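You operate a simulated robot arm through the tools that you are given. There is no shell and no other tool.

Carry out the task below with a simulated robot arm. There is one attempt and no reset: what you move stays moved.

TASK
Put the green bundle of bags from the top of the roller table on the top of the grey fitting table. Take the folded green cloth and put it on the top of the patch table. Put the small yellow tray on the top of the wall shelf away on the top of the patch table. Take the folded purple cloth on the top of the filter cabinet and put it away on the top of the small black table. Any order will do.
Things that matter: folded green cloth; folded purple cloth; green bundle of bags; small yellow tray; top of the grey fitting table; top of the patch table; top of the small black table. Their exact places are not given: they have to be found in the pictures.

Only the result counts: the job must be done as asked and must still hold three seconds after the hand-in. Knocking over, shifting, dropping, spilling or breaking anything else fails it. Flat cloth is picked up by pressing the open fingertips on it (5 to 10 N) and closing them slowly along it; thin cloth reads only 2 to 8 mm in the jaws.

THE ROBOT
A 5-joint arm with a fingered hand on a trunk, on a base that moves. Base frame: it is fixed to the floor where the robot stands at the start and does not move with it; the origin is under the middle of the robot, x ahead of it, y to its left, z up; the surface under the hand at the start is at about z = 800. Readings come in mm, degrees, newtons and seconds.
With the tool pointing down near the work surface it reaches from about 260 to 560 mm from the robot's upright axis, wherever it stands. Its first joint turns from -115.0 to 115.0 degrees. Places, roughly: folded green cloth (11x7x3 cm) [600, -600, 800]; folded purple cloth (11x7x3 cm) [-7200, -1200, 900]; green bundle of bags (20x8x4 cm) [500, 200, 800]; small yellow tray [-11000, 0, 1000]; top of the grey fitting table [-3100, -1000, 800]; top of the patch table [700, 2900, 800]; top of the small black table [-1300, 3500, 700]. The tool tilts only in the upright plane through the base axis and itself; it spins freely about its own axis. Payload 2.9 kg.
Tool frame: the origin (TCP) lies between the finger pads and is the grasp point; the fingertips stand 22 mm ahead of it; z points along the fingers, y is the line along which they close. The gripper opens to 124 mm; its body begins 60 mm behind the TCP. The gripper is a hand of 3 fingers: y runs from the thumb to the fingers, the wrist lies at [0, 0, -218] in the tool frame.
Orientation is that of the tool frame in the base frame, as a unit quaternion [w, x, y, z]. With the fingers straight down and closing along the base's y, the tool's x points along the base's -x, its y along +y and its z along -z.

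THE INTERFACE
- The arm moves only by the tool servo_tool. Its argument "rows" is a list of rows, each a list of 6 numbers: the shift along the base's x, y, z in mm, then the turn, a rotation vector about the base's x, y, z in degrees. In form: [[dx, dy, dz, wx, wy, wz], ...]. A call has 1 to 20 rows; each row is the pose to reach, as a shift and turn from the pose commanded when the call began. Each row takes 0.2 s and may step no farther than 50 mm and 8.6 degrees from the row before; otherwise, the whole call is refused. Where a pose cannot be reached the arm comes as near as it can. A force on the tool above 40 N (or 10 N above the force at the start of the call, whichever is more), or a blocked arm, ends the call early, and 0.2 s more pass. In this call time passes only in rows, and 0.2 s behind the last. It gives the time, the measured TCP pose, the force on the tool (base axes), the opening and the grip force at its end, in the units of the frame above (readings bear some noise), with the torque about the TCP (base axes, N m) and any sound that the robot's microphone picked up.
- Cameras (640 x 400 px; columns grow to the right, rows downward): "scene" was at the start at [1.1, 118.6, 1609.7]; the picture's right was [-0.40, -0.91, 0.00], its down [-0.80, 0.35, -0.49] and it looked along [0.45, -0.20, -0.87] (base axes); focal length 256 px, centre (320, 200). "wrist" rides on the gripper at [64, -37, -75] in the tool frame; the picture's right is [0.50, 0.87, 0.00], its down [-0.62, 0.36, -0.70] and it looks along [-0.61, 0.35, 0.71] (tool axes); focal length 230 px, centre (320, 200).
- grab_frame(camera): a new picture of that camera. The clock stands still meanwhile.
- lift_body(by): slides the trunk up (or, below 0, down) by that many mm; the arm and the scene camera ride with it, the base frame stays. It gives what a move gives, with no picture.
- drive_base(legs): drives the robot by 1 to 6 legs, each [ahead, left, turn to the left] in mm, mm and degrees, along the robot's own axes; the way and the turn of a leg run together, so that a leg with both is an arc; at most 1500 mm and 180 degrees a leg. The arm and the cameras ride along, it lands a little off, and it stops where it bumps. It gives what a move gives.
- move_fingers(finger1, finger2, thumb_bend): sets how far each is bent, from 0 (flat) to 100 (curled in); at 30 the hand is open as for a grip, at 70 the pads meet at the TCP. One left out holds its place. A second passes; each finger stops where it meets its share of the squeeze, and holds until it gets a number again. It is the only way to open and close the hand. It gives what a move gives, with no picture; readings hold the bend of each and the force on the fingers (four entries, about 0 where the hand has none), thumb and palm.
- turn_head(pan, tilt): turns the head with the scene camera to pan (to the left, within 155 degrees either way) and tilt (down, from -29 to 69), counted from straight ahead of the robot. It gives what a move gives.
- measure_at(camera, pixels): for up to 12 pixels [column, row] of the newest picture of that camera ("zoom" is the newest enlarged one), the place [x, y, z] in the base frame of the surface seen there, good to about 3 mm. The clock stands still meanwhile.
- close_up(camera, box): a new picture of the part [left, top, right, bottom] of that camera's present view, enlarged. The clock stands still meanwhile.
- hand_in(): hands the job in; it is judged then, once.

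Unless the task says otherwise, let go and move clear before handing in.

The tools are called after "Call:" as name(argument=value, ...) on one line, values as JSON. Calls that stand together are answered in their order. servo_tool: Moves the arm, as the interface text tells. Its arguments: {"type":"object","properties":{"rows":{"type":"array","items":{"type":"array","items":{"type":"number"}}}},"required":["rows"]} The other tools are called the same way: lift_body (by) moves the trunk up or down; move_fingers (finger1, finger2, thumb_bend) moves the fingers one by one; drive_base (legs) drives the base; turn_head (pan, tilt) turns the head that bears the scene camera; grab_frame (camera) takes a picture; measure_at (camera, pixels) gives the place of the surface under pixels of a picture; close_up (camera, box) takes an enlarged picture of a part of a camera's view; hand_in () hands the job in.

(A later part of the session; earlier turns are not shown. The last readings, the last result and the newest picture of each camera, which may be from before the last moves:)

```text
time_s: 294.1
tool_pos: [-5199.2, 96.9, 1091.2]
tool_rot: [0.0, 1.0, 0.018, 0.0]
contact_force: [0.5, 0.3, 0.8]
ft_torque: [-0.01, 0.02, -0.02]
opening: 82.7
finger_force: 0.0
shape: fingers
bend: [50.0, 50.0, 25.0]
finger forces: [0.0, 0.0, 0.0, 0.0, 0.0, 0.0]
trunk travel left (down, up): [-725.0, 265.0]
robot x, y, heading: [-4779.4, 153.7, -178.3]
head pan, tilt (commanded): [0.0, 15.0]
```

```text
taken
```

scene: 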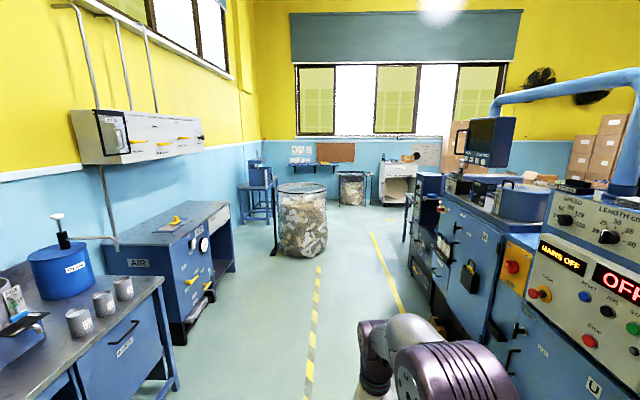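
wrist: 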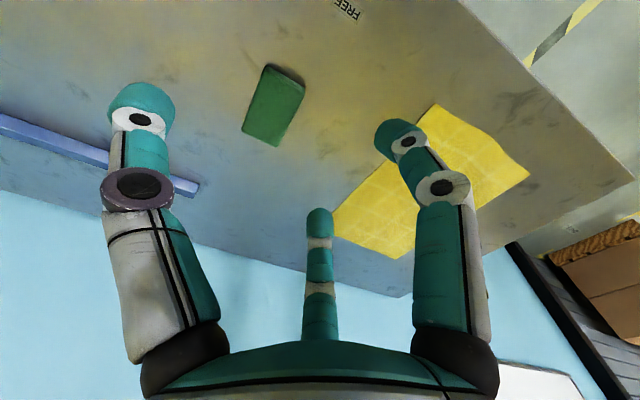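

I'll measure the waste bag, the machine's nearest parts and the far shelf area.

Call:
measure_at(camera="scene", pixels=[[326, 240], [303, 262], [280, 235], [270, 255], [405, 240], [410, 225], [440, 330], [350, 200], [365, 210], [485, 150], [325, 164], [400, 205]])

Call:
close_up(camera="scene", box=[240, 120, 440, 260])

```text
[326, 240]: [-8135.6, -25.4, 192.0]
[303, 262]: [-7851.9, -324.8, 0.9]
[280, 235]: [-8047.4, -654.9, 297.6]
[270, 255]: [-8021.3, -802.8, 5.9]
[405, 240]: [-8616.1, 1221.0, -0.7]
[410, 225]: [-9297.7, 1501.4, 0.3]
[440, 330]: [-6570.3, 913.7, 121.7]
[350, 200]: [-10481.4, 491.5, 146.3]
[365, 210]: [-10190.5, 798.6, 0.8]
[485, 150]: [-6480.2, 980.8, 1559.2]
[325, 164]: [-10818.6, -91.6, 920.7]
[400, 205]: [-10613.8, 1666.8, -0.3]
```

```text
2.86 times, centred on (340, 190) of scene
```

zoom: 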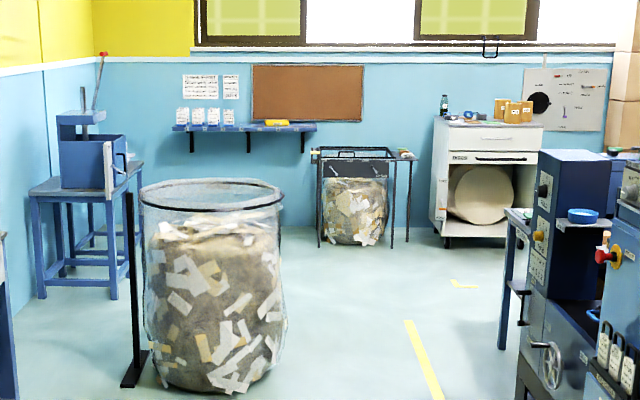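

The waste bag spans x −7850…−8450, y −655…−25, so I'll shift to y≈360 and drive on past it to x≈−9000.

Call:
drive_base(legs=[[600, -235, -1.8], [1300, 0, 0]])

```text
time_s: 304.0
tool_pos: [-7138.5, 308.8, 1091.8]
tool_rot: [0.0, 1.0, 0.007, 0.0]
contact_force: [-0.8, -0.4, 0.3]
ft_torque: [0.0, 0.0, 0.04]
opening: 82.6
finger_force: 0.1
shape: fingers
bend: [50.0, 50.0, 25.0]
finger forces: [0.1, 0.0, 0.0, 0.0, 0.0, 0.0]
trunk travel left (down, up): [-725.0, 265.0]
robot x, y, heading: [-6718.9, 352.1, -179.1]
head pan, tilt (commanded): [0.0, 15.0]
```

Call:
drive_base(legs=[[1200, -30, -0.8], [1100, 0, 0]])

Call:
turn_head(pan=10, tilt=20)

Call:
grab_frame(camera="scene")

```text
time_s: 315.3
tool_pos: [-9449.4, 348.1, 1092.4]
tool_rot: [0.0, 1.0, -0.007, -0.001]
contact_force: [0.0, -0.6, 0.4]
ft_torque: [-0.03, -0.01, -0.01]
opening: 82.8
finger_force: 0.1
shape: fingers
bend: [50.0, 50.0, 25.0]
finger forces: [0.0, 0.0, 0.0, 0.0, 0.1, 0.0]
trunk travel left (down, up): [-725.0, 265.0]
robot x, y, heading: [-9027.7, 384.6, 179.2]
head pan, tilt (commanded): [0.0, 15.0]
```

```text
time_s: 316.1
tool_pos: [-9448.7, 349.3, 1092.5]
tool_rot: [0.0, 1.0, -0.007, 0.0]
contact_force: [-0.6, 0.2, 0.2]
ft_torque: [-0.02, -0.01, -0.02]
opening: 82.8
finger_force: 0.1
shape: fingers
bend: [50.0, 50.0, 25.0]
finger forces: [0.0, 0.1, 0.0, 0.0, 0.1, 0.0]
trunk travel left (down, up): [-725.0, 265.0]
robot x, y, heading: [-9028.6, 380.9, 178.9]
head pan, tilt (commanded): [10.0, 20.0]
```

```text
taken
```

scene: 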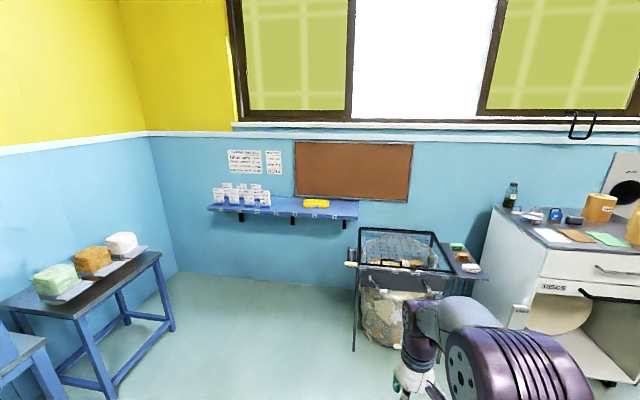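

Call:
close_up(camera="scene", box=[200, 140, 440, 300])

Call:
measure_at(camera="scene", pixels=[[316, 203], [304, 202], [329, 206], [316, 212], [357, 218], [360, 203], [209, 207], [240, 216], [358, 262], [353, 350], [345, 222], [292, 220]])

```text
2.50 times, centred on (320, 220) of scene
```

zoom: 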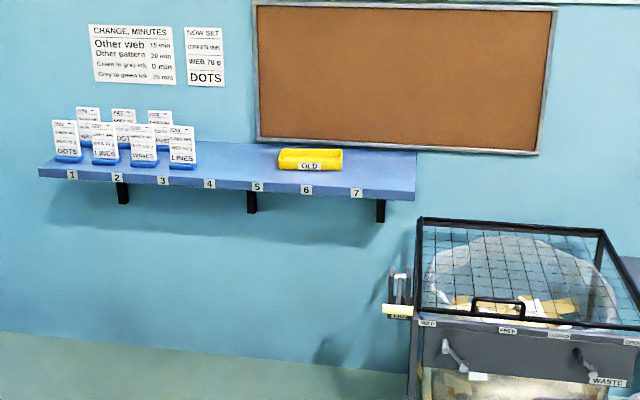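

```text
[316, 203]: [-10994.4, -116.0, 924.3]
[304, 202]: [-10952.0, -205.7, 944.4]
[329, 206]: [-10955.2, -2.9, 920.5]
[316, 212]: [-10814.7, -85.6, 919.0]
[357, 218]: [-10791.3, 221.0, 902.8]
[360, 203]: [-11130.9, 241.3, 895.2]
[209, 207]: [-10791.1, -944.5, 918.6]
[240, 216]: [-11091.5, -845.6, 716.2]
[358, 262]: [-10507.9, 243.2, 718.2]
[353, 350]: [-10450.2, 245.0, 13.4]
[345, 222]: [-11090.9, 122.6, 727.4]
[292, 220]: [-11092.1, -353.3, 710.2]
```

The tray lies on the wall shelf around (−10960,−105,~925), ~200 mm long along y; the waste frame stands at y≥215. I'll shift to y≈−110, raise the trunk 120 mm and drive up to x≈−10330.

Call:
drive_base(legs=[[0, 485, 1.0], [1000, 0, 0], [250, 0, 0]])

Call:
lift_body(by=120)

Call:
turn_head(pan=0, tilt=40)

Call:
grab_frame(camera="scene")

Call:
grab_frame(camera="wrist")

```text
time_s: 325.1
tool_pos: [-10696.9, -128.8, 1091.9]
tool_rot: [0.001, 1.0, -0.007, 0.0]
contact_force: [-0.6, -0.2, 1.0]
ft_torque: [-0.02, -0.02, 0.0]
opening: 82.9
finger_force: 0.0
shape: fingers
bend: [50.0, 50.0, 25.0]
finger forces: [0.1, 0.1, 0.1, 0.0, 0.1, 0.0]
trunk travel left (down, up): [-725.0, 265.0]
robot x, y, heading: [-10275.7, -99.5, 179.2]
head pan, tilt (commanded): [10.0, 20.0]
```

```text
time_s: 326.6
tool_pos: [-10696.8, -129.7, 1211.4]
tool_rot: [0.0, 1.0, -0.007, -0.001]
contact_force: [-0.2, 0.1, -0.2]
ft_torque: [0.02, 0.01, -0.01]
opening: 82.7
finger_force: 0.1
shape: fingers
bend: [50.0, 50.0, 25.0]
finger forces: [0.1, 0.0, 0.0, 0.0, 0.0, 0.1]
trunk travel left (down, up): [-845.0, 145.0]
robot x, y, heading: [-10278.6, -96.4, 179.1]
head pan, tilt (commanded): [10.0, 20.0]
```

```text
time_s: 327.4
tool_pos: [-10696.8, -129.8, 1212.2]
tool_rot: [0.0, 1.0, -0.007, -0.001]
contact_force: [1.4, -0.5, 0.3]
ft_torque: [0.0, 0.01, -0.01]
opening: 82.6
finger_force: 0.2
shape: fingers
bend: [50.0, 50.0, 25.0]
finger forces: [0.1, 0.1, 0.1, 0.0, 0.0, 0.0]
trunk travel left (down, up): [-845.0, 145.0]
robot x, y, heading: [-10277.7, -93.2, 179.1]
head pan, tilt (commanded): [0.0, 40.0]
```

```text
taken
```

scene: 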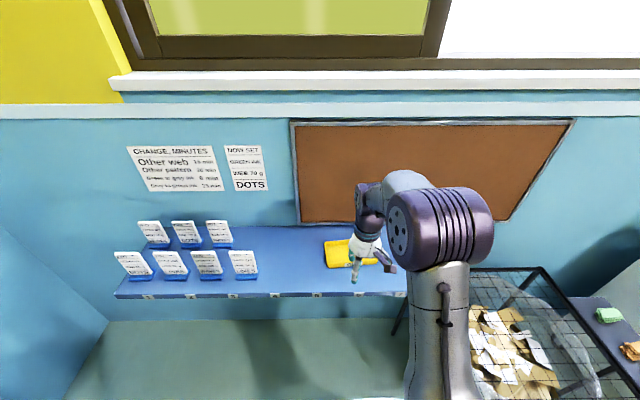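

```text
taken
```

wrist: 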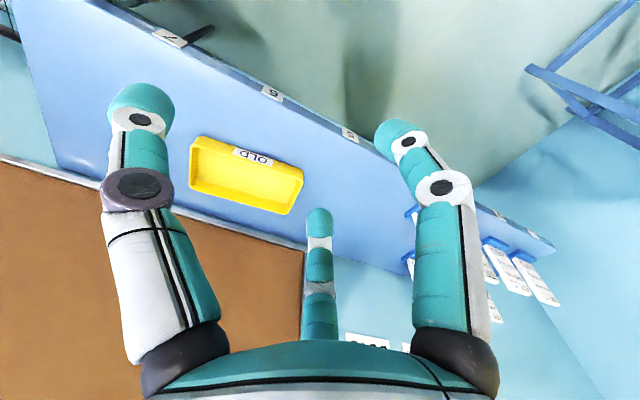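

The empty yellow tray is visible in the wrist view (px 190–303, 137–215). I'll zoom and measure it.

Call:
close_up(camera="wrist", box=[170, 110, 330, 230])

Call:
measure_at(camera="zoom", pixels=[[120, 112], [520, 240], [100, 290], [475, 395], [250, 250], [300, 160], [90, 200], [300, 330], [500, 330], [300, 185], [380, 330], [130, 250]])

```text
3.33 times, centred on (250, 170) of wrist
```

zoom: 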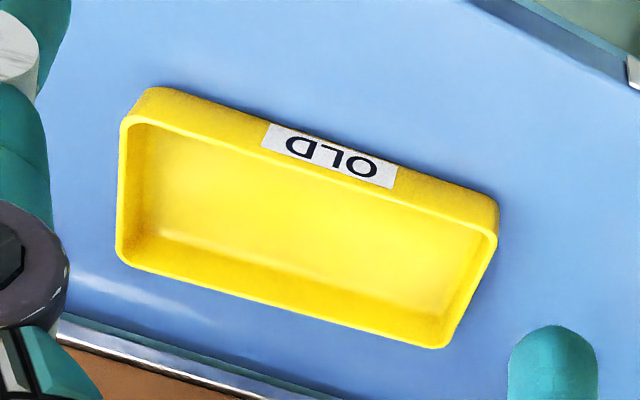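

```text
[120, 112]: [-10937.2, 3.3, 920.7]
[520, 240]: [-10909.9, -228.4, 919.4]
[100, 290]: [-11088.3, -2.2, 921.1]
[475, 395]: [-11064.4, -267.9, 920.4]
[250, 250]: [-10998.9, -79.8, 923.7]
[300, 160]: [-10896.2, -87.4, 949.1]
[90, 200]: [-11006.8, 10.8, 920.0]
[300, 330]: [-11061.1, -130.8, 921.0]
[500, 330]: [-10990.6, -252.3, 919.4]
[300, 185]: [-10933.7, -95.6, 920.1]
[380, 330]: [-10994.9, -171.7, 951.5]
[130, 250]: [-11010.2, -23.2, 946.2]
```

Call:
measure_at(camera="zoom", pixels=[[131, 120], [492, 236], [119, 255], [443, 345], [310, 178], [280, 300], [160, 90], [495, 205], [210, 180], [400, 260], [123, 180], [468, 295]])

```text
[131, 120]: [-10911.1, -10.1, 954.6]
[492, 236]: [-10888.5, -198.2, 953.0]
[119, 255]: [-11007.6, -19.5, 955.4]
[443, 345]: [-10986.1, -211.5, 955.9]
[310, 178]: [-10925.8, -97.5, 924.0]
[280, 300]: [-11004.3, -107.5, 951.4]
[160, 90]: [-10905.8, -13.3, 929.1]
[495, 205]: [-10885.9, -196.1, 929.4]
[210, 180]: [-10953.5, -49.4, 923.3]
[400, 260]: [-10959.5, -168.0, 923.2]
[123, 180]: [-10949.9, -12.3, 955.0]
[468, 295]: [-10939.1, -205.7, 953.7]
```

The tray is ~189×97 mm, rim z≈955 on the shelf at z≈920, centre (−10948,−110), turned ~6°. I'll drive 170 mm nearer, open the hand wide and turn the tool −83° so that it closes across the tray's short side.

Call:
drive_base(legs=[[165, 0, 0]])

Call:
move_fingers(finger1=12, finger2=12, thumb_bend=12)

Call:
servo_tool(rows=[[0, 0, 0, 0, 0, -8.3], [0, 0, 0, 0, 0, -16.6], [0, 0, 0, 0, 0, -24.9], [0, 0, 0, 0, 0, -33.2], [0, 0, 0, 0, 0, -41.5], [0, 0, 0, 0, 0, -49.8], [0, 0, 0, 0, 0, -58.1], [0, 0, 0, 0, 0, -66.4], [0, 0, 0, 0, 0, -74.7], [0, 0, 0, 0, 0, -83]])

Call:
grab_frame(camera="wrist")

Call:
grab_frame(camera="scene")

```text
time_s: 328.9
tool_pos: [-10857.5, -127.2, 1212.5]
tool_rot: [0.0, 1.0, -0.007, 0.0]
contact_force: [-0.2, -1.1, -0.4]
ft_torque: [0.01, 0.02, 0.02]
opening: 82.6
finger_force: 0.1
shape: fingers
bend: [50.0, 50.0, 25.0]
finger forces: [0.0, 0.1, 0.1, 0.1, 0.1, 0.0]
trunk travel left (down, up): [-845.0, 145.0]
robot x, y, heading: [-10437.4, -96.9, 179.3]
head pan, tilt (commanded): [0.0, 40.0]
```

```text
time_s: 329.9
tool_pos: [-10858.2, -127.0, 1212.2]
tool_rot: [0.0, 1.0, -0.007, 0.001]
contact_force: [-0.6, -0.2, -0.6]
ft_torque: [-0.02, -0.01, 0.0]
opening: 133.1
finger_force: 0.1
shape: fingers
bend: [12.0, 12.0, 12.0]
finger forces: [0.0, 0.1, 0.1, 0.0, 0.0, 0.0]
trunk travel left (down, up): [-845.0, 145.0]
robot x, y, heading: [-10438.5, -96.7, 178.9]
head pan, tilt (commanded): [0.0, 40.0]
```

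```text
time_s: 332.1
tool_pos: [-10858.2, -127.8, 1211.3]
tool_rot: [0.0, 0.744, -0.668, -0.001]
contact_force: [-0.3, -0.3, 0.7]
ft_torque: [0.0, -0.07, 0.02]
opening: 132.8
finger_force: 0.1
shape: fingers
bend: [12.0, 12.0, 12.0]
finger forces: [0.1, 0.0, 0.1, 0.1, 0.1, 0.1]
trunk travel left (down, up): [-845.0, 145.0]
robot x, y, heading: [-10437.0, -91.6, 179.0]
head pan, tilt (commanded): [0.0, 40.0]
```

```text
taken
```

wrist: 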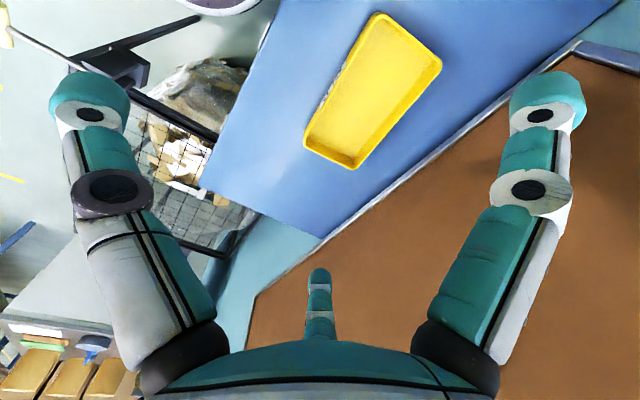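

```text
taken
```

scene: 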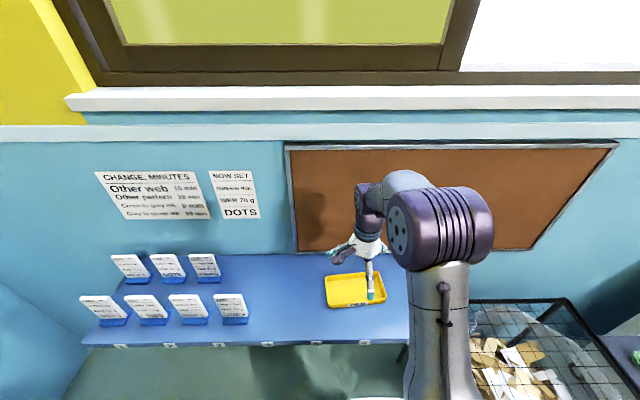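

Tool y is now at 186°. I'll measure the tray, the finger tips and the board/wall in this view.

Call:
measure_at(camera="wrist", pixels=[[375, 14], [440, 62], [306, 145], [355, 168], [375, 90], [120, 85], [122, 115], [515, 90], [512, 115], [318, 275], [600, 200], [500, 110]])

Call:
measure_at(camera="wrist", pixels=[[450, 250], [470, 130], [330, 235], [580, 45], [620, 60], [300, 290]])

```text
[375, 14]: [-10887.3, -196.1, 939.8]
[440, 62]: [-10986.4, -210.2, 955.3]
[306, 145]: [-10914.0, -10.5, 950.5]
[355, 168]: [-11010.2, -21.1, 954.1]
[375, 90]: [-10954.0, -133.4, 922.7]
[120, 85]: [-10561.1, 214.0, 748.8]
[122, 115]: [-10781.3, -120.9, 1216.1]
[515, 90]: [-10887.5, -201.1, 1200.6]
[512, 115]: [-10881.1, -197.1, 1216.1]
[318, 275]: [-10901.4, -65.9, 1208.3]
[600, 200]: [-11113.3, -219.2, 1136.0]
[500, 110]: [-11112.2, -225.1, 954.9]
```

```text
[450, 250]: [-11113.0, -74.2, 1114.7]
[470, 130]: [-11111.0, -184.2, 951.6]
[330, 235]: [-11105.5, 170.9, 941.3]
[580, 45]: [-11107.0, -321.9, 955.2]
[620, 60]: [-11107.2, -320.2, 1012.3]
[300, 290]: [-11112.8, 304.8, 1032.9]
```

Gap is ~110 mm for the 97 mm tray; I'll open slightly more (6) and move to TCP (−10970,−112), descending to about z≈1010 to check.

Call:
move_fingers(finger1=6, finger2=6, thumb_bend=6)

Call:
servo_tool(rows=[[-38, 5, 0, 0, 0, 0], [-76, 10, 0, 0, 0, 0], [-112, 15.5, 0, 0, 0, 0], [-112, 15.5, -45, 0, 0, 0], [-112, 15.5, -90, 0, 0, 0], [-112, 15.5, -135, 0, 0, 0], [-112, 15.5, -180, 0, 0, 0], [-112, 15.5, -200, 0, 0, 0]])

Call:
grab_frame(camera="wrist")

Call:
close_up(camera="scene", box=[260, 170, 500, 340])

```text
time_s: 333.1
tool_pos: [-10859.2, -127.2, 1212.4]
tool_rot: [0.0, 0.744, -0.668, 0.0]
contact_force: [-0.1, -0.2, -0.4]
ft_torque: [-0.01, -0.03, 0.04]
opening: 141.8
finger_force: 0.0
shape: fingers
bend: [6.0, 6.0, 6.0]
finger forces: [0.0, 0.0, 0.0, 0.0, 0.0, 0.0]
trunk travel left (down, up): [-845.0, 145.0]
robot x, y, heading: [-10438.6, -92.8, 179.0]
head pan, tilt (commanded): [0.0, 40.0]
```

```text
time_s: 334.9
tool_pos: [-10969.5, -110.7, 1010.8]
tool_rot: [0.0, 0.744, -0.669, 0.001]
contact_force: [0.1, -0.4, 0.3]
ft_torque: [-0.04, 0.02, 0.05]
opening: 141.7
finger_force: 0.0
shape: fingers
bend: [6.0, 6.0, 6.0]
finger forces: [0.0, 0.0, 0.1, 0.0, 0.0, 0.1]
trunk travel left (down, up): [-845.0, 145.0]
robot x, y, heading: [-10439.0, -95.6, 179.1]
head pan, tilt (commanded): [0.0, 40.0]
```

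```text
taken
```

wrist: 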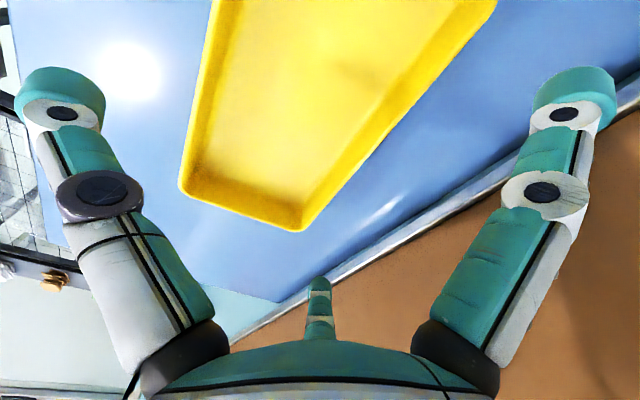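

```text
2.35 times, centred on (380, 255) of scene
```

zoom: 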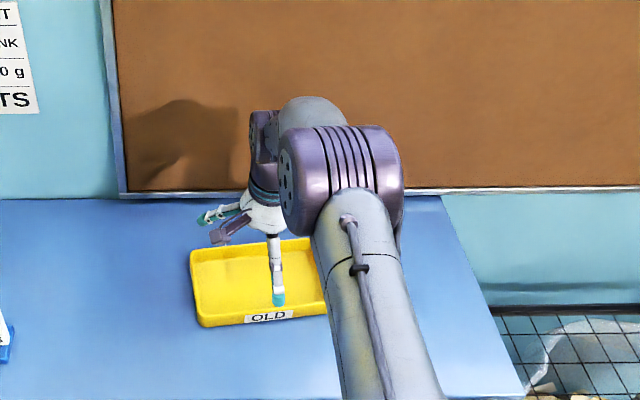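

Call:
measure_at(camera="wrist", pixels=[[100, 95], [95, 115], [540, 90], [535, 112], [318, 283], [322, 295], [300, 228], [183, 190], [488, 15], [380, 135], [200, 100], [250, 195]])

```text
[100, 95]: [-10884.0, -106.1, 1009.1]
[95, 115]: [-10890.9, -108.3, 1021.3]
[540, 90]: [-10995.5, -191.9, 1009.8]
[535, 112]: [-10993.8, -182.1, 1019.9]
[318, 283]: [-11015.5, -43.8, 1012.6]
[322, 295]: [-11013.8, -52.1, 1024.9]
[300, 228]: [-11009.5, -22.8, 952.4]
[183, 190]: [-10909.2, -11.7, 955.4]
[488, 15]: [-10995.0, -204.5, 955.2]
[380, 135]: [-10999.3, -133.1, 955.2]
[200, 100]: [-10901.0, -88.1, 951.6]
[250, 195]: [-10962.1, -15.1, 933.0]
```

The tray's back rim is at tool y≈+32 versus finger faces +34…38, thumb −86 vs front −71; shifting 6 mm toward the wall centres it. Then descend to z≈944.

Call:
servo_tool(rows=[[-6, -0.5, -10, 0, 0, 0], [-6, -0.5, -25, 0, 0, 0], [-6, -0.5, -38, 0, 0, 0], [-6, -0.5, -50, 0, 0, 0], [-6, -0.5, -60, 0, 0, 0], [-6, -0.5, -66, 0, 0, 0]])

Call:
grab_frame(camera="wrist")

Call:
close_up(camera="scene", box=[260, 170, 500, 340])

```text
time_s: 336.3
tool_pos: [-10976.8, -110.9, 946.2]
tool_rot: [0.0, 0.744, -0.668, 0.0]
contact_force: [0.7, -0.3, 1.8]
ft_torque: [0.02, -0.15, -0.02]
opening: 143.0
finger_force: 0.7
shape: fingers
bend: [6.0, 6.0, 5.0]
finger forces: [0.1, 0.1, 0.0, 0.1, 1.5, 0.1]
trunk travel left (down, up): [-845.0, 145.0]
robot x, y, heading: [-10434.4, -96.4, 179.3]
head pan, tilt (commanded): [0.0, 40.0]
```

```text
taken
```

wrist: 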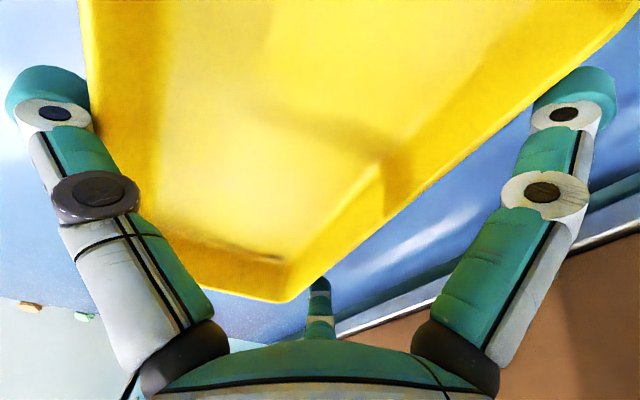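

```text
2.35 times, centred on (380, 255) of scene
```

zoom: 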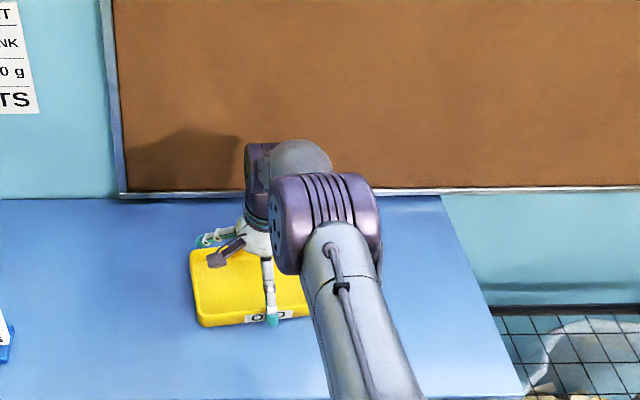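

The thumb feels ~1.5 N. I'll measure the gaps in this view before closing.

Call:
measure_at(camera="wrist", pixels=[[85, 100], [70, 75], [92, 30], [110, 150], [545, 85], [535, 115], [520, 110], [480, 140], [318, 285], [290, 298], [200, 285], [620, 25]])

```text
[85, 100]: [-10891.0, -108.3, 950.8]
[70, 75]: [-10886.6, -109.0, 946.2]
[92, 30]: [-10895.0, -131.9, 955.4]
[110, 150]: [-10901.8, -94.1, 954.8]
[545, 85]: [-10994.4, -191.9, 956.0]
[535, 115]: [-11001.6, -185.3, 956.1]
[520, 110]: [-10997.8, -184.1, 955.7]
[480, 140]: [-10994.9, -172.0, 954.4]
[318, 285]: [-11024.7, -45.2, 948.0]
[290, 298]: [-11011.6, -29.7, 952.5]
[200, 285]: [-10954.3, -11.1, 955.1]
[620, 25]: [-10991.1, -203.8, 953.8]
```

The thumb tip merely touches the shelf (gaps to the tray walls are ~8–15 mm). I'll raise 4 mm and close gradually.

Call:
servo_tool(rows=[[0, 0, 4, 0, 0, 0]])

Call:
move_fingers(finger1=14, finger2=14, thumb_bend=12)

Call:
grab_frame(camera="wrist")

```text
time_s: 336.7
tool_pos: [-10977.1, -112.4, 949.3]
tool_rot: [-0.001, 0.744, -0.668, -0.001]
contact_force: [-0.5, -0.5, 0.3]
ft_torque: [0.02, 0.01, 0.02]
opening: 142.2
finger_force: 0.0
shape: fingers
bend: [6.0, 6.0, 6.0]
finger forces: [0.1, 0.0, 0.0, 0.0, 0.1, 0.1]
trunk travel left (down, up): [-845.0, 145.0]
robot x, y, heading: [-10436.5, -93.5, 179.2]
head pan, tilt (commanded): [0.0, 40.0]
```

```text
time_s: 337.7
tool_pos: [-10977.8, -112.7, 949.9]
tool_rot: [0.0, 0.745, -0.667, 0.001]
contact_force: [0.9, -0.2, 1.5]
ft_torque: [-0.01, -0.09, -0.02]
opening: 133.5
finger_force: 0.7
shape: fingers
bend: [13.0, 14.0, 11.0]
finger forces: [0.3, 0.1, 0.0, 0.0, 1.2, 0.0]
trunk travel left (down, up): [-845.0, 145.0]
robot x, y, heading: [-10440.6, -95.7, 178.9]
head pan, tilt (commanded): [0.0, 40.0]
```

```text
taken
```

wrist: 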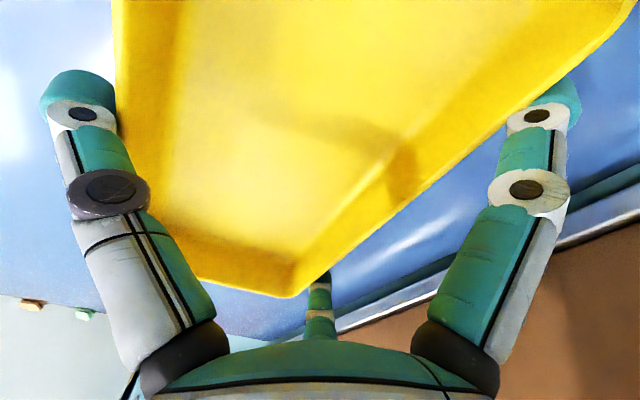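

Contact on both sides begins. I'll raise 2 mm and squeeze.

Call:
servo_tool(rows=[[0, 0, 2, 0, 0, 0]])

Call:
move_fingers(finger1=40, finger2=40, thumb_bend=40)

Call:
grab_frame(camera="wrist")

```text
time_s: 338.1
tool_pos: [-10977.1, -111.5, 952.0]
tool_rot: [-0.001, 0.744, -0.668, 0.0]
contact_force: [0.3, -0.2, -0.6]
ft_torque: [-0.03, 0.01, -0.03]
opening: 132.9
finger_force: 0.8
shape: fingers
bend: [13.0, 14.0, 11.0]
finger forces: [0.3, 0.1, 0.0, 0.0, 0.5, 0.0]
trunk travel left (down, up): [-845.0, 145.0]
robot x, y, heading: [-10438.2, -93.7, 179.1]
head pan, tilt (commanded): [0.0, 40.0]
```

```text
time_s: 339.1
tool_pos: [-10977.6, -112.1, 953.1]
tool_rot: [0.001, 0.744, -0.668, 0.0]
contact_force: [-6.1, 0.2, 15.0]
ft_torque: [0.03, -0.3, -0.01]
opening: 126.0
finger_force: 20.3
shape: fingers
bend: [21.0, 22.0, 17.0]
finger forces: [11.4, 11.4, 0.0, 0.1, 17.7, 0.0]
trunk travel left (down, up): [-845.0, 145.0]
robot x, y, heading: [-10439.1, -91.5, 179.1]
head pan, tilt (commanded): [0.0, 40.0]
```

```text
taken
```

wrist: 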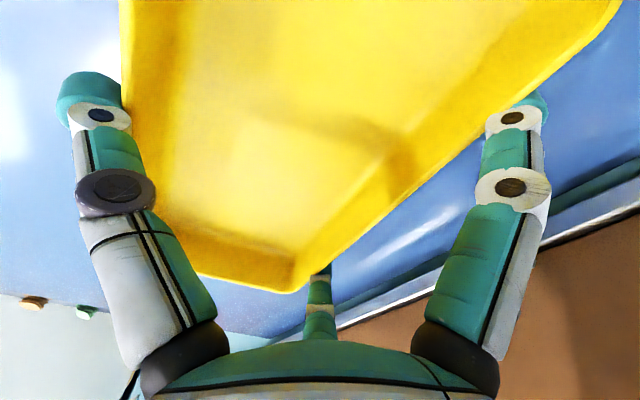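

Grip ~20 N on all digits; the 15 N upward is the tips pressing on the shelf. I'll lift slowly and check that the tray comes along.

Call:
servo_tool(rows=[[0, 0, 2, 0, 0, 0], [0, 0, 5, 0, 0, 0], [0, 0, 9, 0, 0, 0], [0, 0, 15, 0, 0, 0]])

Call:
grab_frame(camera="wrist")

Call:
close_up(camera="scene", box=[260, 170, 500, 340])

```text
time_s: 340.1
tool_pos: [-10976.4, -111.6, 966.3]
tool_rot: [0.0, 0.745, -0.667, 0.0]
contact_force: [-0.1, 0.3, -1.4]
ft_torque: [-0.02, 0.03, -0.02]
opening: 124.4
finger_force: 18.7
shape: fingers
bend: [23.0, 24.0, 17.0]
finger forces: [9.6, 9.8, 0.1, 0.0, 17.1, 0.1]
trunk travel left (down, up): [-845.0, 145.0]
robot x, y, heading: [-10437.9, -90.2, 178.8]
head pan, tilt (commanded): [0.0, 40.0]
```

```text
taken
```

wrist: 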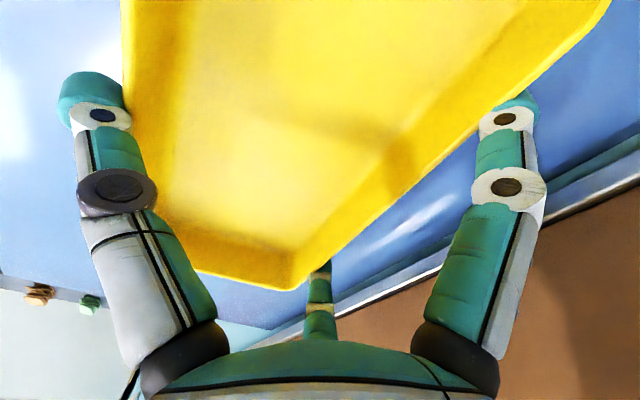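

```text
2.35 times, centred on (380, 255) of scene
```

zoom: 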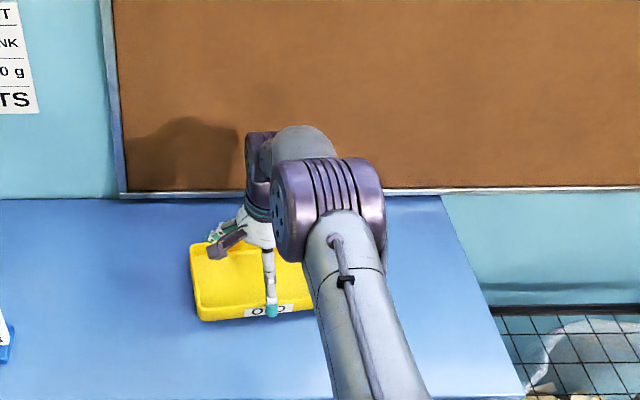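

Call:
measure_at(camera="wrist", pixels=[[122, 60], [450, 145], [290, 290], [200, 270], [300, 130], [250, 60], [600, 25]])

Call:
move_fingers(finger1=45, finger2=45, thumb_bend=45)

```text
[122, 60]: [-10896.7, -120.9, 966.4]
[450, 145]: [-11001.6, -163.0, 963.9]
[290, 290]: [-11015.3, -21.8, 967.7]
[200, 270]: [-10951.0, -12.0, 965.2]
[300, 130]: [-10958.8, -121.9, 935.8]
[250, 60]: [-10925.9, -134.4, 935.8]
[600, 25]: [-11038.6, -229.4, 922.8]
```

```text
time_s: 341.1
tool_pos: [-10977.4, -112.0, 966.4]
tool_rot: [0.0, 0.744, -0.668, 0.001]
contact_force: [0.3, -0.9, -2.1]
ft_torque: [-0.02, 0.05, 0.0]
opening: 120.5
finger_force: 20.0
shape: fingers
bend: [30.0, 28.0, 16.0]
finger forces: [10.7, 11.0, 0.1, 0.0, 18.8, 0.0]
trunk travel left (down, up): [-845.0, 145.0]
robot x, y, heading: [-10436.7, -94.9, 179.1]
head pan, tilt (commanded): [0.0, 40.0]
```

Call:
grab_frame(camera="wrist")

Call:
measure_at(camera="wrist", pixels=[[122, 60], [450, 145], [290, 290], [200, 270], [300, 130], [250, 60]])

```text
taken
```

wrist: 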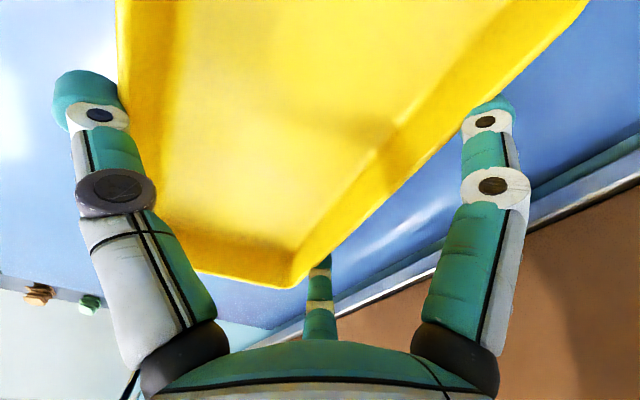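

```text
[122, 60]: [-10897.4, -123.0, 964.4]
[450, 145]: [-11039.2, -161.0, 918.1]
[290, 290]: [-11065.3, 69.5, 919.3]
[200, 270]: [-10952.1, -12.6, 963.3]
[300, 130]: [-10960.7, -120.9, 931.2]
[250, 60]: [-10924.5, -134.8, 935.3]
```

Call:
measure_at(camera="wrist", pixels=[[430, 150], [520, 70], [290, 280], [120, 30], [135, 140], [400, 150], [350, 190], [170, 60], [220, 200], [487, 105], [480, 140], [100, 90]])

Call:
close_up(camera="wrist", box=[280, 0, 640, 230])

```text
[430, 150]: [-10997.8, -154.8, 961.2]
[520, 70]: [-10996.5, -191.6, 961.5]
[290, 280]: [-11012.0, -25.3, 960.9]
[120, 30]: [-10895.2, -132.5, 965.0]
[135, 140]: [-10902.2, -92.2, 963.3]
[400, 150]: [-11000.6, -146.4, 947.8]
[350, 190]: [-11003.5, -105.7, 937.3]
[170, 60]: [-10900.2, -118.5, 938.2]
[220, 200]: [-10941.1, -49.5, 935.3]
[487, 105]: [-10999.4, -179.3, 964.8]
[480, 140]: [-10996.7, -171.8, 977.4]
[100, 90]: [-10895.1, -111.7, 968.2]
```

```text
1.74 times, centred on (460, 115) of wrist
```

zoom: 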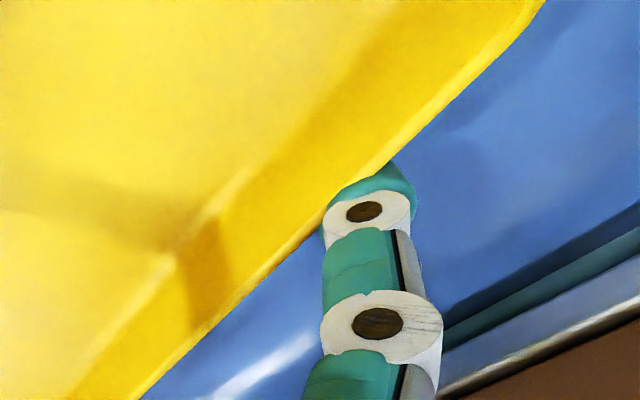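

The tray hangs nearly level between thumb and fingers with ~20 N. I'll lift further and check for slip before driving.

Call:
servo_tool(rows=[[2, 0, 15, 0, 0, 0], [4, 0, 35, 0, 0, 0], [10, 0, 60, 0, 0, 0], [20, 0, 90, 0, 0, 0], [40, 0, 120, 0, 0, 0]])

Call:
grab_frame(camera="wrist")

Call:
measure_at(camera="wrist", pixels=[[430, 150], [520, 70], [290, 280], [120, 30], [135, 140], [350, 190], [170, 60], [220, 200]])

Call:
close_up(camera="scene", box=[260, 170, 500, 340])

```text
time_s: 342.3
tool_pos: [-10935.9, -110.2, 1086.6]
tool_rot: [0.0, 0.745, -0.668, 0.0]
contact_force: [0.4, 0.1, -2.0]
ft_torque: [0.0, 0.06, 0.01]
opening: 120.3
finger_force: 20.5
shape: fingers
bend: [30.0, 28.0, 16.0]
finger forces: [10.5, 10.8, 0.0, 0.0, 18.5, 0.0]
trunk travel left (down, up): [-845.0, 145.0]
robot x, y, heading: [-10436.5, -96.2, 179.0]
head pan, tilt (commanded): [0.0, 40.0]
```

```text
taken
```

wrist: 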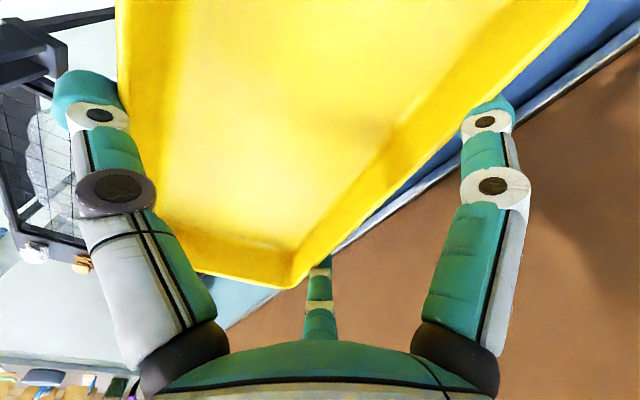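

```text
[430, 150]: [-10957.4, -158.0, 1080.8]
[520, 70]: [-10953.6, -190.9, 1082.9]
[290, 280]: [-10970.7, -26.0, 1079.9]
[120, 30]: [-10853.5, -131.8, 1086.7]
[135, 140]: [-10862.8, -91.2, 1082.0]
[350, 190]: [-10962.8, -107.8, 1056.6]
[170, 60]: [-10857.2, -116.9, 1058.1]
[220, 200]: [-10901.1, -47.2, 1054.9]
```

```text
2.35 times, centred on (380, 255) of scene
```

zoom: 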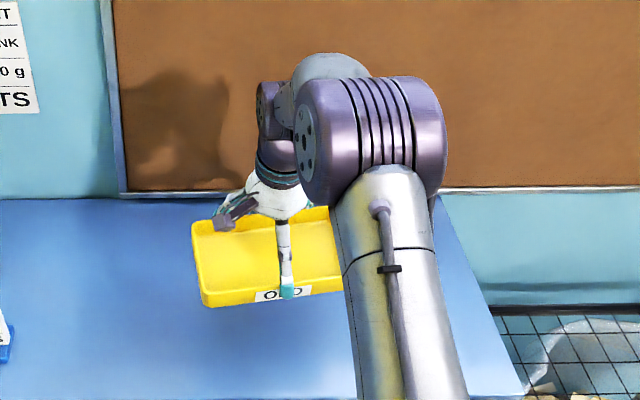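

No slip: rims rose exactly with the tool. I'll retract a bit and back out to the corridor, then return along it.

Call:
servo_tool(rows=[[30, 0, 10, 0, 0, 0], [60, 0, 20, 0, 0, 0], [90, 0, 30, 0, 0, 0]])

Call:
drive_base(legs=[[-300, 0, 0], [-1000, 0, 0], [0, -460, 0]])

```text
time_s: 343.1
tool_pos: [-10845.5, -111.5, 1115.2]
tool_rot: [0.0, 0.744, -0.668, 0.0]
contact_force: [-0.2, -0.1, -2.2]
ft_torque: [-0.03, 0.04, 0.0]
opening: 120.1
finger_force: 19.0
shape: fingers
bend: [30.0, 28.0, 16.0]
finger forces: [10.3, 10.3, 0.1, 0.1, 17.7, 0.1]
trunk travel left (down, up): [-845.0, 145.0]
robot x, y, heading: [-10437.3, -95.8, 179.2]
head pan, tilt (commanded): [0.0, 40.0]
```

```text
time_s: 352.2
tool_pos: [-9550.9, 332.4, 1115.1]
tool_rot: [0.0, 0.746, -0.666, 0.0]
contact_force: [0.6, -0.4, -1.2]
ft_torque: [0.01, 0.04, 0.0]
opening: 120.3
finger_force: 19.5
shape: fingers
bend: [30.0, 28.0, 16.0]
finger forces: [10.3, 10.2, 0.1, 0.1, 17.9, 0.0]
trunk travel left (down, up): [-845.0, 145.0]
robot x, y, heading: [-9143.5, 353.5, 179.2]
head pan, tilt (commanded): [0.0, 40.0]
```

Still held. Continue backing along the corridor.

Call:
drive_base(legs=[[-1500, 0, 0.4], [-1500, 0, 0], [-1500, 0, 0]])

Call:
grab_frame(camera="wrist")

```text
time_s: 373.8
tool_pos: [-5043.1, 327.2, 1115.7]
tool_rot: [0.001, 0.751, -0.66, 0.0]
contact_force: [0.9, -0.4, -1.7]
ft_torque: [0.0, 0.05, -0.03]
opening: 119.4
finger_force: 19.3
shape: fingers
bend: [30.0, 28.0, 16.0]
finger forces: [10.6, 10.5, 0.0, 0.1, 18.1, 0.0]
trunk travel left (down, up): [-845.0, 145.0]
robot x, y, heading: [-4635.8, 356.6, -179.4]
head pan, tilt (commanded): [0.0, 40.0]
```

```text
taken
```

wrist: 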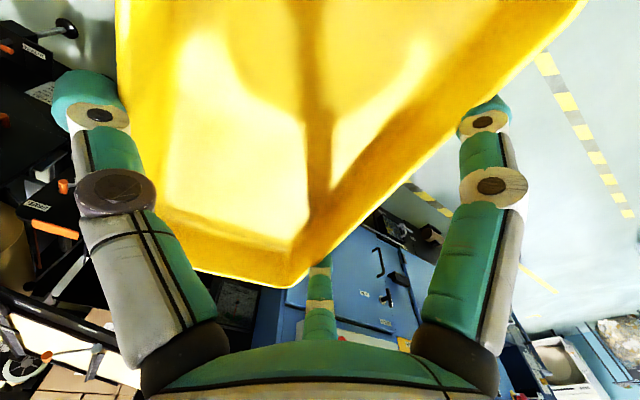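

Tray is steady. Continue to x≈−740, then turn around.

Call:
drive_base(legs=[[-1500, 0, 0], [-1500, 0, 0], [-900, 0, 0], [0, 0, 179]])

Call:
grab_frame(camera="wrist")

```text
time_s: 399.9
tool_pos: [-345.8, 512.0, 1115.9]
tool_rot: [0.0, 0.641, 0.768, 0.0]
contact_force: [0.0, 0.2, -1.3]
ft_torque: [0.05, -0.05, -0.02]
opening: 119.2
finger_force: 18.5
shape: fingers
bend: [31.0, 29.0, 16.0]
finger forces: [9.9, 9.8, 0.1, 0.0, 16.7, 0.1]
trunk travel left (down, up): [-845.0, 145.0]
robot x, y, heading: [-752.0, 464.5, 3.2]
head pan, tilt (commanded): [0.0, 40.0]
```

```text
taken
```

wrist: 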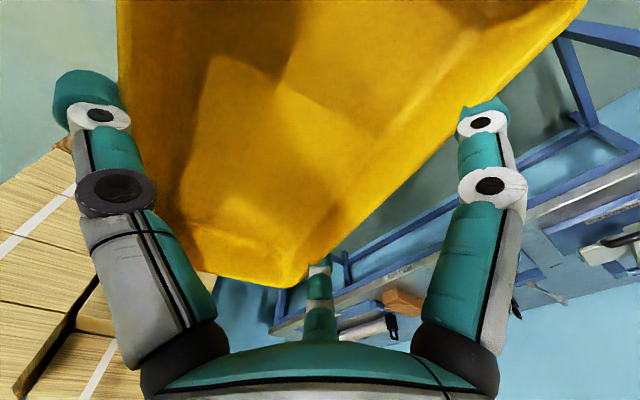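

Tray held. Correct heading and drive to about (−200,2990) in front of the patch table.

Call:
drive_base(legs=[[0, 0, -3.2], [550, 1250, 0], [0, 1270, 0]])

Call:
turn_head(pan=0, tilt=45)

Call:
grab_frame(camera="scene")

Call:
grab_frame(camera="wrist")

```text
time_s: 413.1
tool_pos: [192.7, 3008.4, 1115.4]
tool_rot: [0.0, 0.663, 0.749, 0.0]
contact_force: [0.5, -0.4, -2.1]
ft_torque: [-0.03, -0.02, -0.01]
opening: 119.1
finger_force: 18.2
shape: fingers
bend: [31.0, 29.0, 16.0]
finger forces: [9.8, 9.8, 0.0, 0.1, 16.7, 0.1]
trunk travel left (down, up): [-845.0, 145.0]
robot x, y, heading: [-215.7, 2986.0, -0.0]
head pan, tilt (commanded): [0.0, 40.0]
```

```text
time_s: 413.8
tool_pos: [192.2, 3007.7, 1115.5]
tool_rot: [0.0, 0.663, 0.749, 0.001]
contact_force: [0.1, -0.4, -1.9]
ft_torque: [-0.03, -0.07, 0.04]
opening: 119.1
finger_force: 18.0
shape: fingers
bend: [31.0, 29.0, 16.0]
finger forces: [9.8, 9.9, 0.1, 0.1, 16.8, 0.0]
trunk travel left (down, up): [-845.0, 145.0]
robot x, y, heading: [-216.6, 2987.9, 0.0]
head pan, tilt (commanded): [0.0, 45.0]
```

```text
taken
```

scene: 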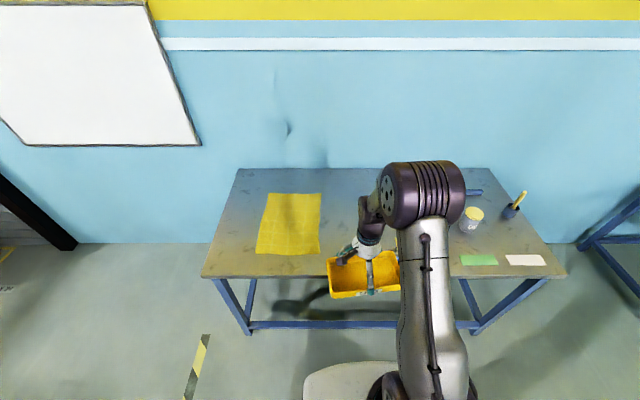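

```text
taken
```

wrist: 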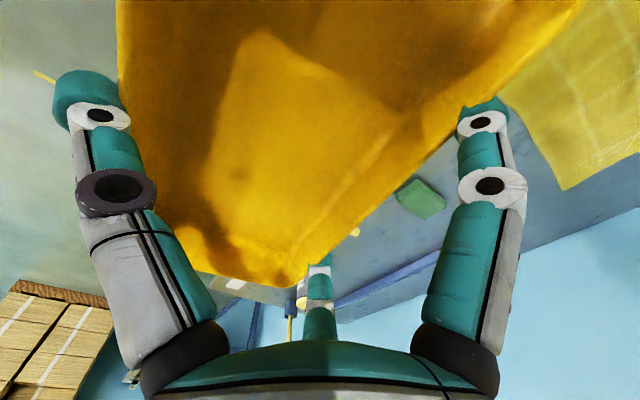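

I'll measure the green cloth, the sheet's near edges and other items again from here to fix the tray's spot.

Call:
measure_at(camera="wrist", pixels=[[400, 190], [445, 205], [420, 195], [425, 215], [565, 188], [500, 95]])

Call:
measure_at(camera="scene", pixels=[[320, 195], [318, 253], [258, 252], [205, 275], [320, 270], [330, 248], [350, 222], [345, 300]])

```text
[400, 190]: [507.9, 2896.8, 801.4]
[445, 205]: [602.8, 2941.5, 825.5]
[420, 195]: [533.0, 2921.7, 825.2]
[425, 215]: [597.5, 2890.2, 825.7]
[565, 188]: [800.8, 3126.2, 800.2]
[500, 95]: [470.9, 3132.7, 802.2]
```

```text
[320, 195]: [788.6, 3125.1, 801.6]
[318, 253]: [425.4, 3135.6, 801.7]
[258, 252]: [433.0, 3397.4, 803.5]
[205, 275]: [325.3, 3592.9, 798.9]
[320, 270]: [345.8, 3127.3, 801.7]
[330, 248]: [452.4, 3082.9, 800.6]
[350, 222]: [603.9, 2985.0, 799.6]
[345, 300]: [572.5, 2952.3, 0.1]
```

The green cloth is at x 510–605, y 2885–2942 and the sheet starts at y≈3120, so the tray centred at (398,3000) fits. I'll drive ahead 190 mm, align the tool and lower the trunk 120 mm.

Call:
drive_base(legs=[[190, 0, 0]])

Call:
lift_body(by=-120)

```text
time_s: 415.3
tool_pos: [380.8, 3006.9, 1114.3]
tool_rot: [0.0, 0.663, 0.749, 0.0]
contact_force: [0.8, 0.8, -2.5]
ft_torque: [-0.01, -0.02, 0.01]
opening: 119.1
finger_force: 18.0
shape: fingers
bend: [31.0, 29.0, 16.0]
finger forces: [9.9, 9.8, 0.0, 0.0, 16.8, 0.0]
trunk travel left (down, up): [-845.0, 145.0]
robot x, y, heading: [-28.2, 2985.3, -0.0]
head pan, tilt (commanded): [0.0, 45.0]
```

```text
time_s: 416.8
tool_pos: [382.1, 3006.3, 995.1]
tool_rot: [-0.001, 0.664, 0.748, 0.0]
contact_force: [-0.5, 0.2, -1.8]
ft_torque: [-0.01, -0.04, -0.01]
opening: 119.2
finger_force: 18.2
shape: fingers
bend: [31.0, 29.0, 16.0]
finger forces: [9.8, 9.9, 0.0, 0.0, 16.7, 0.0]
trunk travel left (down, up): [-725.0, 265.0]
robot x, y, heading: [-23.0, 2981.2, -0.2]
head pan, tilt (commanded): [0.0, 45.0]
```

Call:
servo_tool(rows=[[20, -3, 0, 0, 0, -3.5], [42, -6, 0, 0, 0, -7], [42, -6, -40, 0, 0, -7], [42, -6, -80, 0, 0, -7], [42, -6, -110, 0, 0, -7]])

Call:
grab_frame(camera="wrist")

Call:
grab_frame(camera="scene")

Call:
close_up(camera="scene", box=[220, 180, 480, 340])

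```text
time_s: 418.0
tool_pos: [423.5, 3003.1, 884.0]
tool_rot: [0.0, 0.708, 0.706, 0.001]
contact_force: [0.4, 0.4, -1.9]
ft_torque: [-0.02, 0.0, -0.02]
opening: 118.7
finger_force: 17.8
shape: fingers
bend: [31.0, 30.0, 16.0]
finger forces: [9.8, 9.8, 0.0, 0.0, 16.5, 0.1]
trunk travel left (down, up): [-725.0, 265.0]
robot x, y, heading: [-25.6, 2985.1, -0.5]
head pan, tilt (commanded): [0.0, 45.0]
```

```text
taken
```

wrist: 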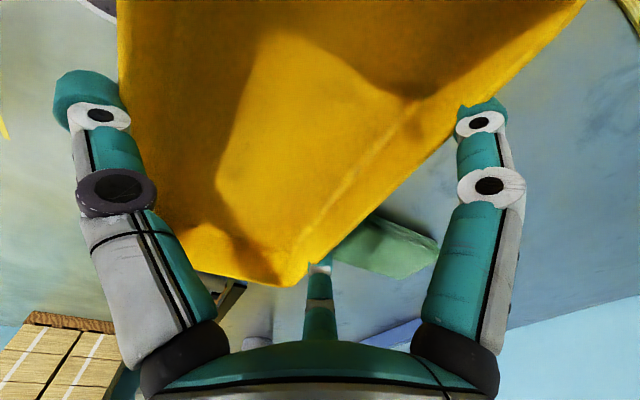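

```text
taken
```

scene: 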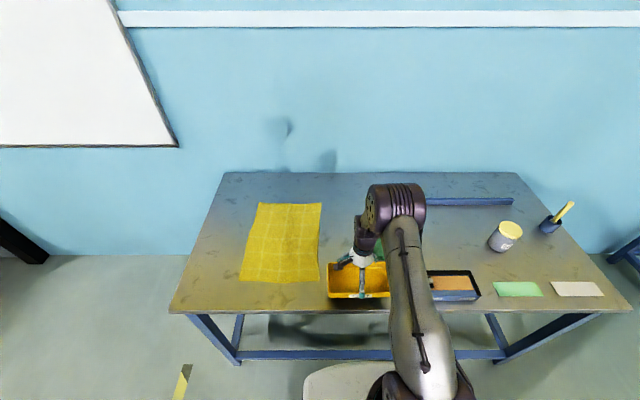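

```text
2.46 times, centred on (350, 260) of scene
```

zoom: 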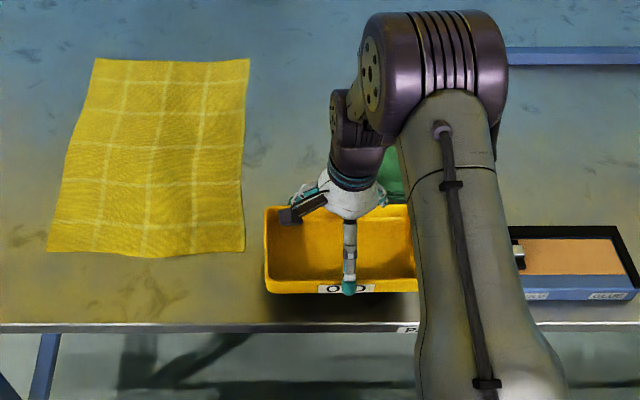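

I'll measure the tray rim and the gap to the cloth and ink pad in these views before lowering.

Call:
measure_at(camera="wrist", pixels=[[120, 30], [135, 140], [290, 280], [430, 150], [520, 70], [575, 12], [225, 275], [370, 225], [435, 245], [470, 190]])

Call:
measure_at(camera="zoom", pixels=[[268, 290], [266, 212], [415, 290], [513, 240], [243, 250], [300, 310], [408, 230]])

```text
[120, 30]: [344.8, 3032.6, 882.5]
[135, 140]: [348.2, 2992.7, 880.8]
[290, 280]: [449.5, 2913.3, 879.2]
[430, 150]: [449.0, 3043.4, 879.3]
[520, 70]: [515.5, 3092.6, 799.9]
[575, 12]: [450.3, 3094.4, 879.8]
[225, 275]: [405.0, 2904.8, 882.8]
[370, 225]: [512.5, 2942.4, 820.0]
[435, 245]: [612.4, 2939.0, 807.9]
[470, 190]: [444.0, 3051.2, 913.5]
```

```text
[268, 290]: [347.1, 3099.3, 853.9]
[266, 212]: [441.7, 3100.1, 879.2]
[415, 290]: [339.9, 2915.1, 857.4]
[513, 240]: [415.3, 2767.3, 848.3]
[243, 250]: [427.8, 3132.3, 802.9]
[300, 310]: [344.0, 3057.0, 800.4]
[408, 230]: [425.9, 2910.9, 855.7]
```

The tray (x 345–450, y 2905–3100, rim z≈880) is ~45 mm above the table. Lowering to just above, then in small steps until contact.

Call:
servo_tool(rows=[[0, 0, -15, 0, 0, 0], [0, 0, -28, 0, 0, 0], [0, 0, -36, 0, 0, 0], [0, 0, -40, 0, 0, 0]])

```text
time_s: 419.0
tool_pos: [423.0, 3000.6, 845.1]
tool_rot: [-0.001, 0.708, 0.706, -0.001]
contact_force: [-0.6, -0.5, -2.2]
ft_torque: [0.04, -0.04, 0.0]
opening: 118.6
finger_force: 17.7
shape: fingers
bend: [31.0, 30.0, 16.0]
finger forces: [9.6, 9.7, 0.0, 0.0, 16.6, 0.0]
trunk travel left (down, up): [-725.0, 265.0]
robot x, y, heading: [-26.2, 2984.6, -0.1]
head pan, tilt (commanded): [0.0, 45.0]
```

Call:
servo_tool(rows=[[0, 0, -2, 0, 0, 0], [0, 0, -4, 0, 0, 0]])

```text
time_s: 419.6
tool_pos: [424.0, 3000.5, 840.7]
tool_rot: [-0.001, 0.707, 0.707, -0.001]
contact_force: [0.0, 0.6, -1.7]
ft_torque: [0.0, -0.07, 0.03]
opening: 118.7
finger_force: 17.5
shape: fingers
bend: [31.0, 30.0, 16.0]
finger forces: [9.7, 9.7, 0.1, 0.0, 16.6, 0.0]
trunk travel left (down, up): [-725.0, 265.0]
robot x, y, heading: [-27.6, 2985.6, -0.0]
head pan, tilt (commanded): [0.0, 45.0]
```

Call:
servo_tool(rows=[[0, 0, -1.5, 0, 0, 0], [0, 0, -3, 0, 0, 0]])

```text
time_s: 420.2
tool_pos: [423.2, 3001.1, 838.5]
tool_rot: [0.001, 0.708, 0.706, 0.0]
contact_force: [-0.5, 0.3, 0.7]
ft_torque: [0.33, -0.17, 0.01]
opening: 118.6
finger_force: 18.0
shape: fingers
bend: [31.0, 30.0, 16.0]
finger forces: [9.0, 10.3, 0.0, 0.1, 16.8, 0.0]
trunk travel left (down, up): [-725.0, 265.0]
robot x, y, heading: [-26.0, 2983.8, -0.3]
head pan, tilt (commanded): [0.0, 45.0]
```

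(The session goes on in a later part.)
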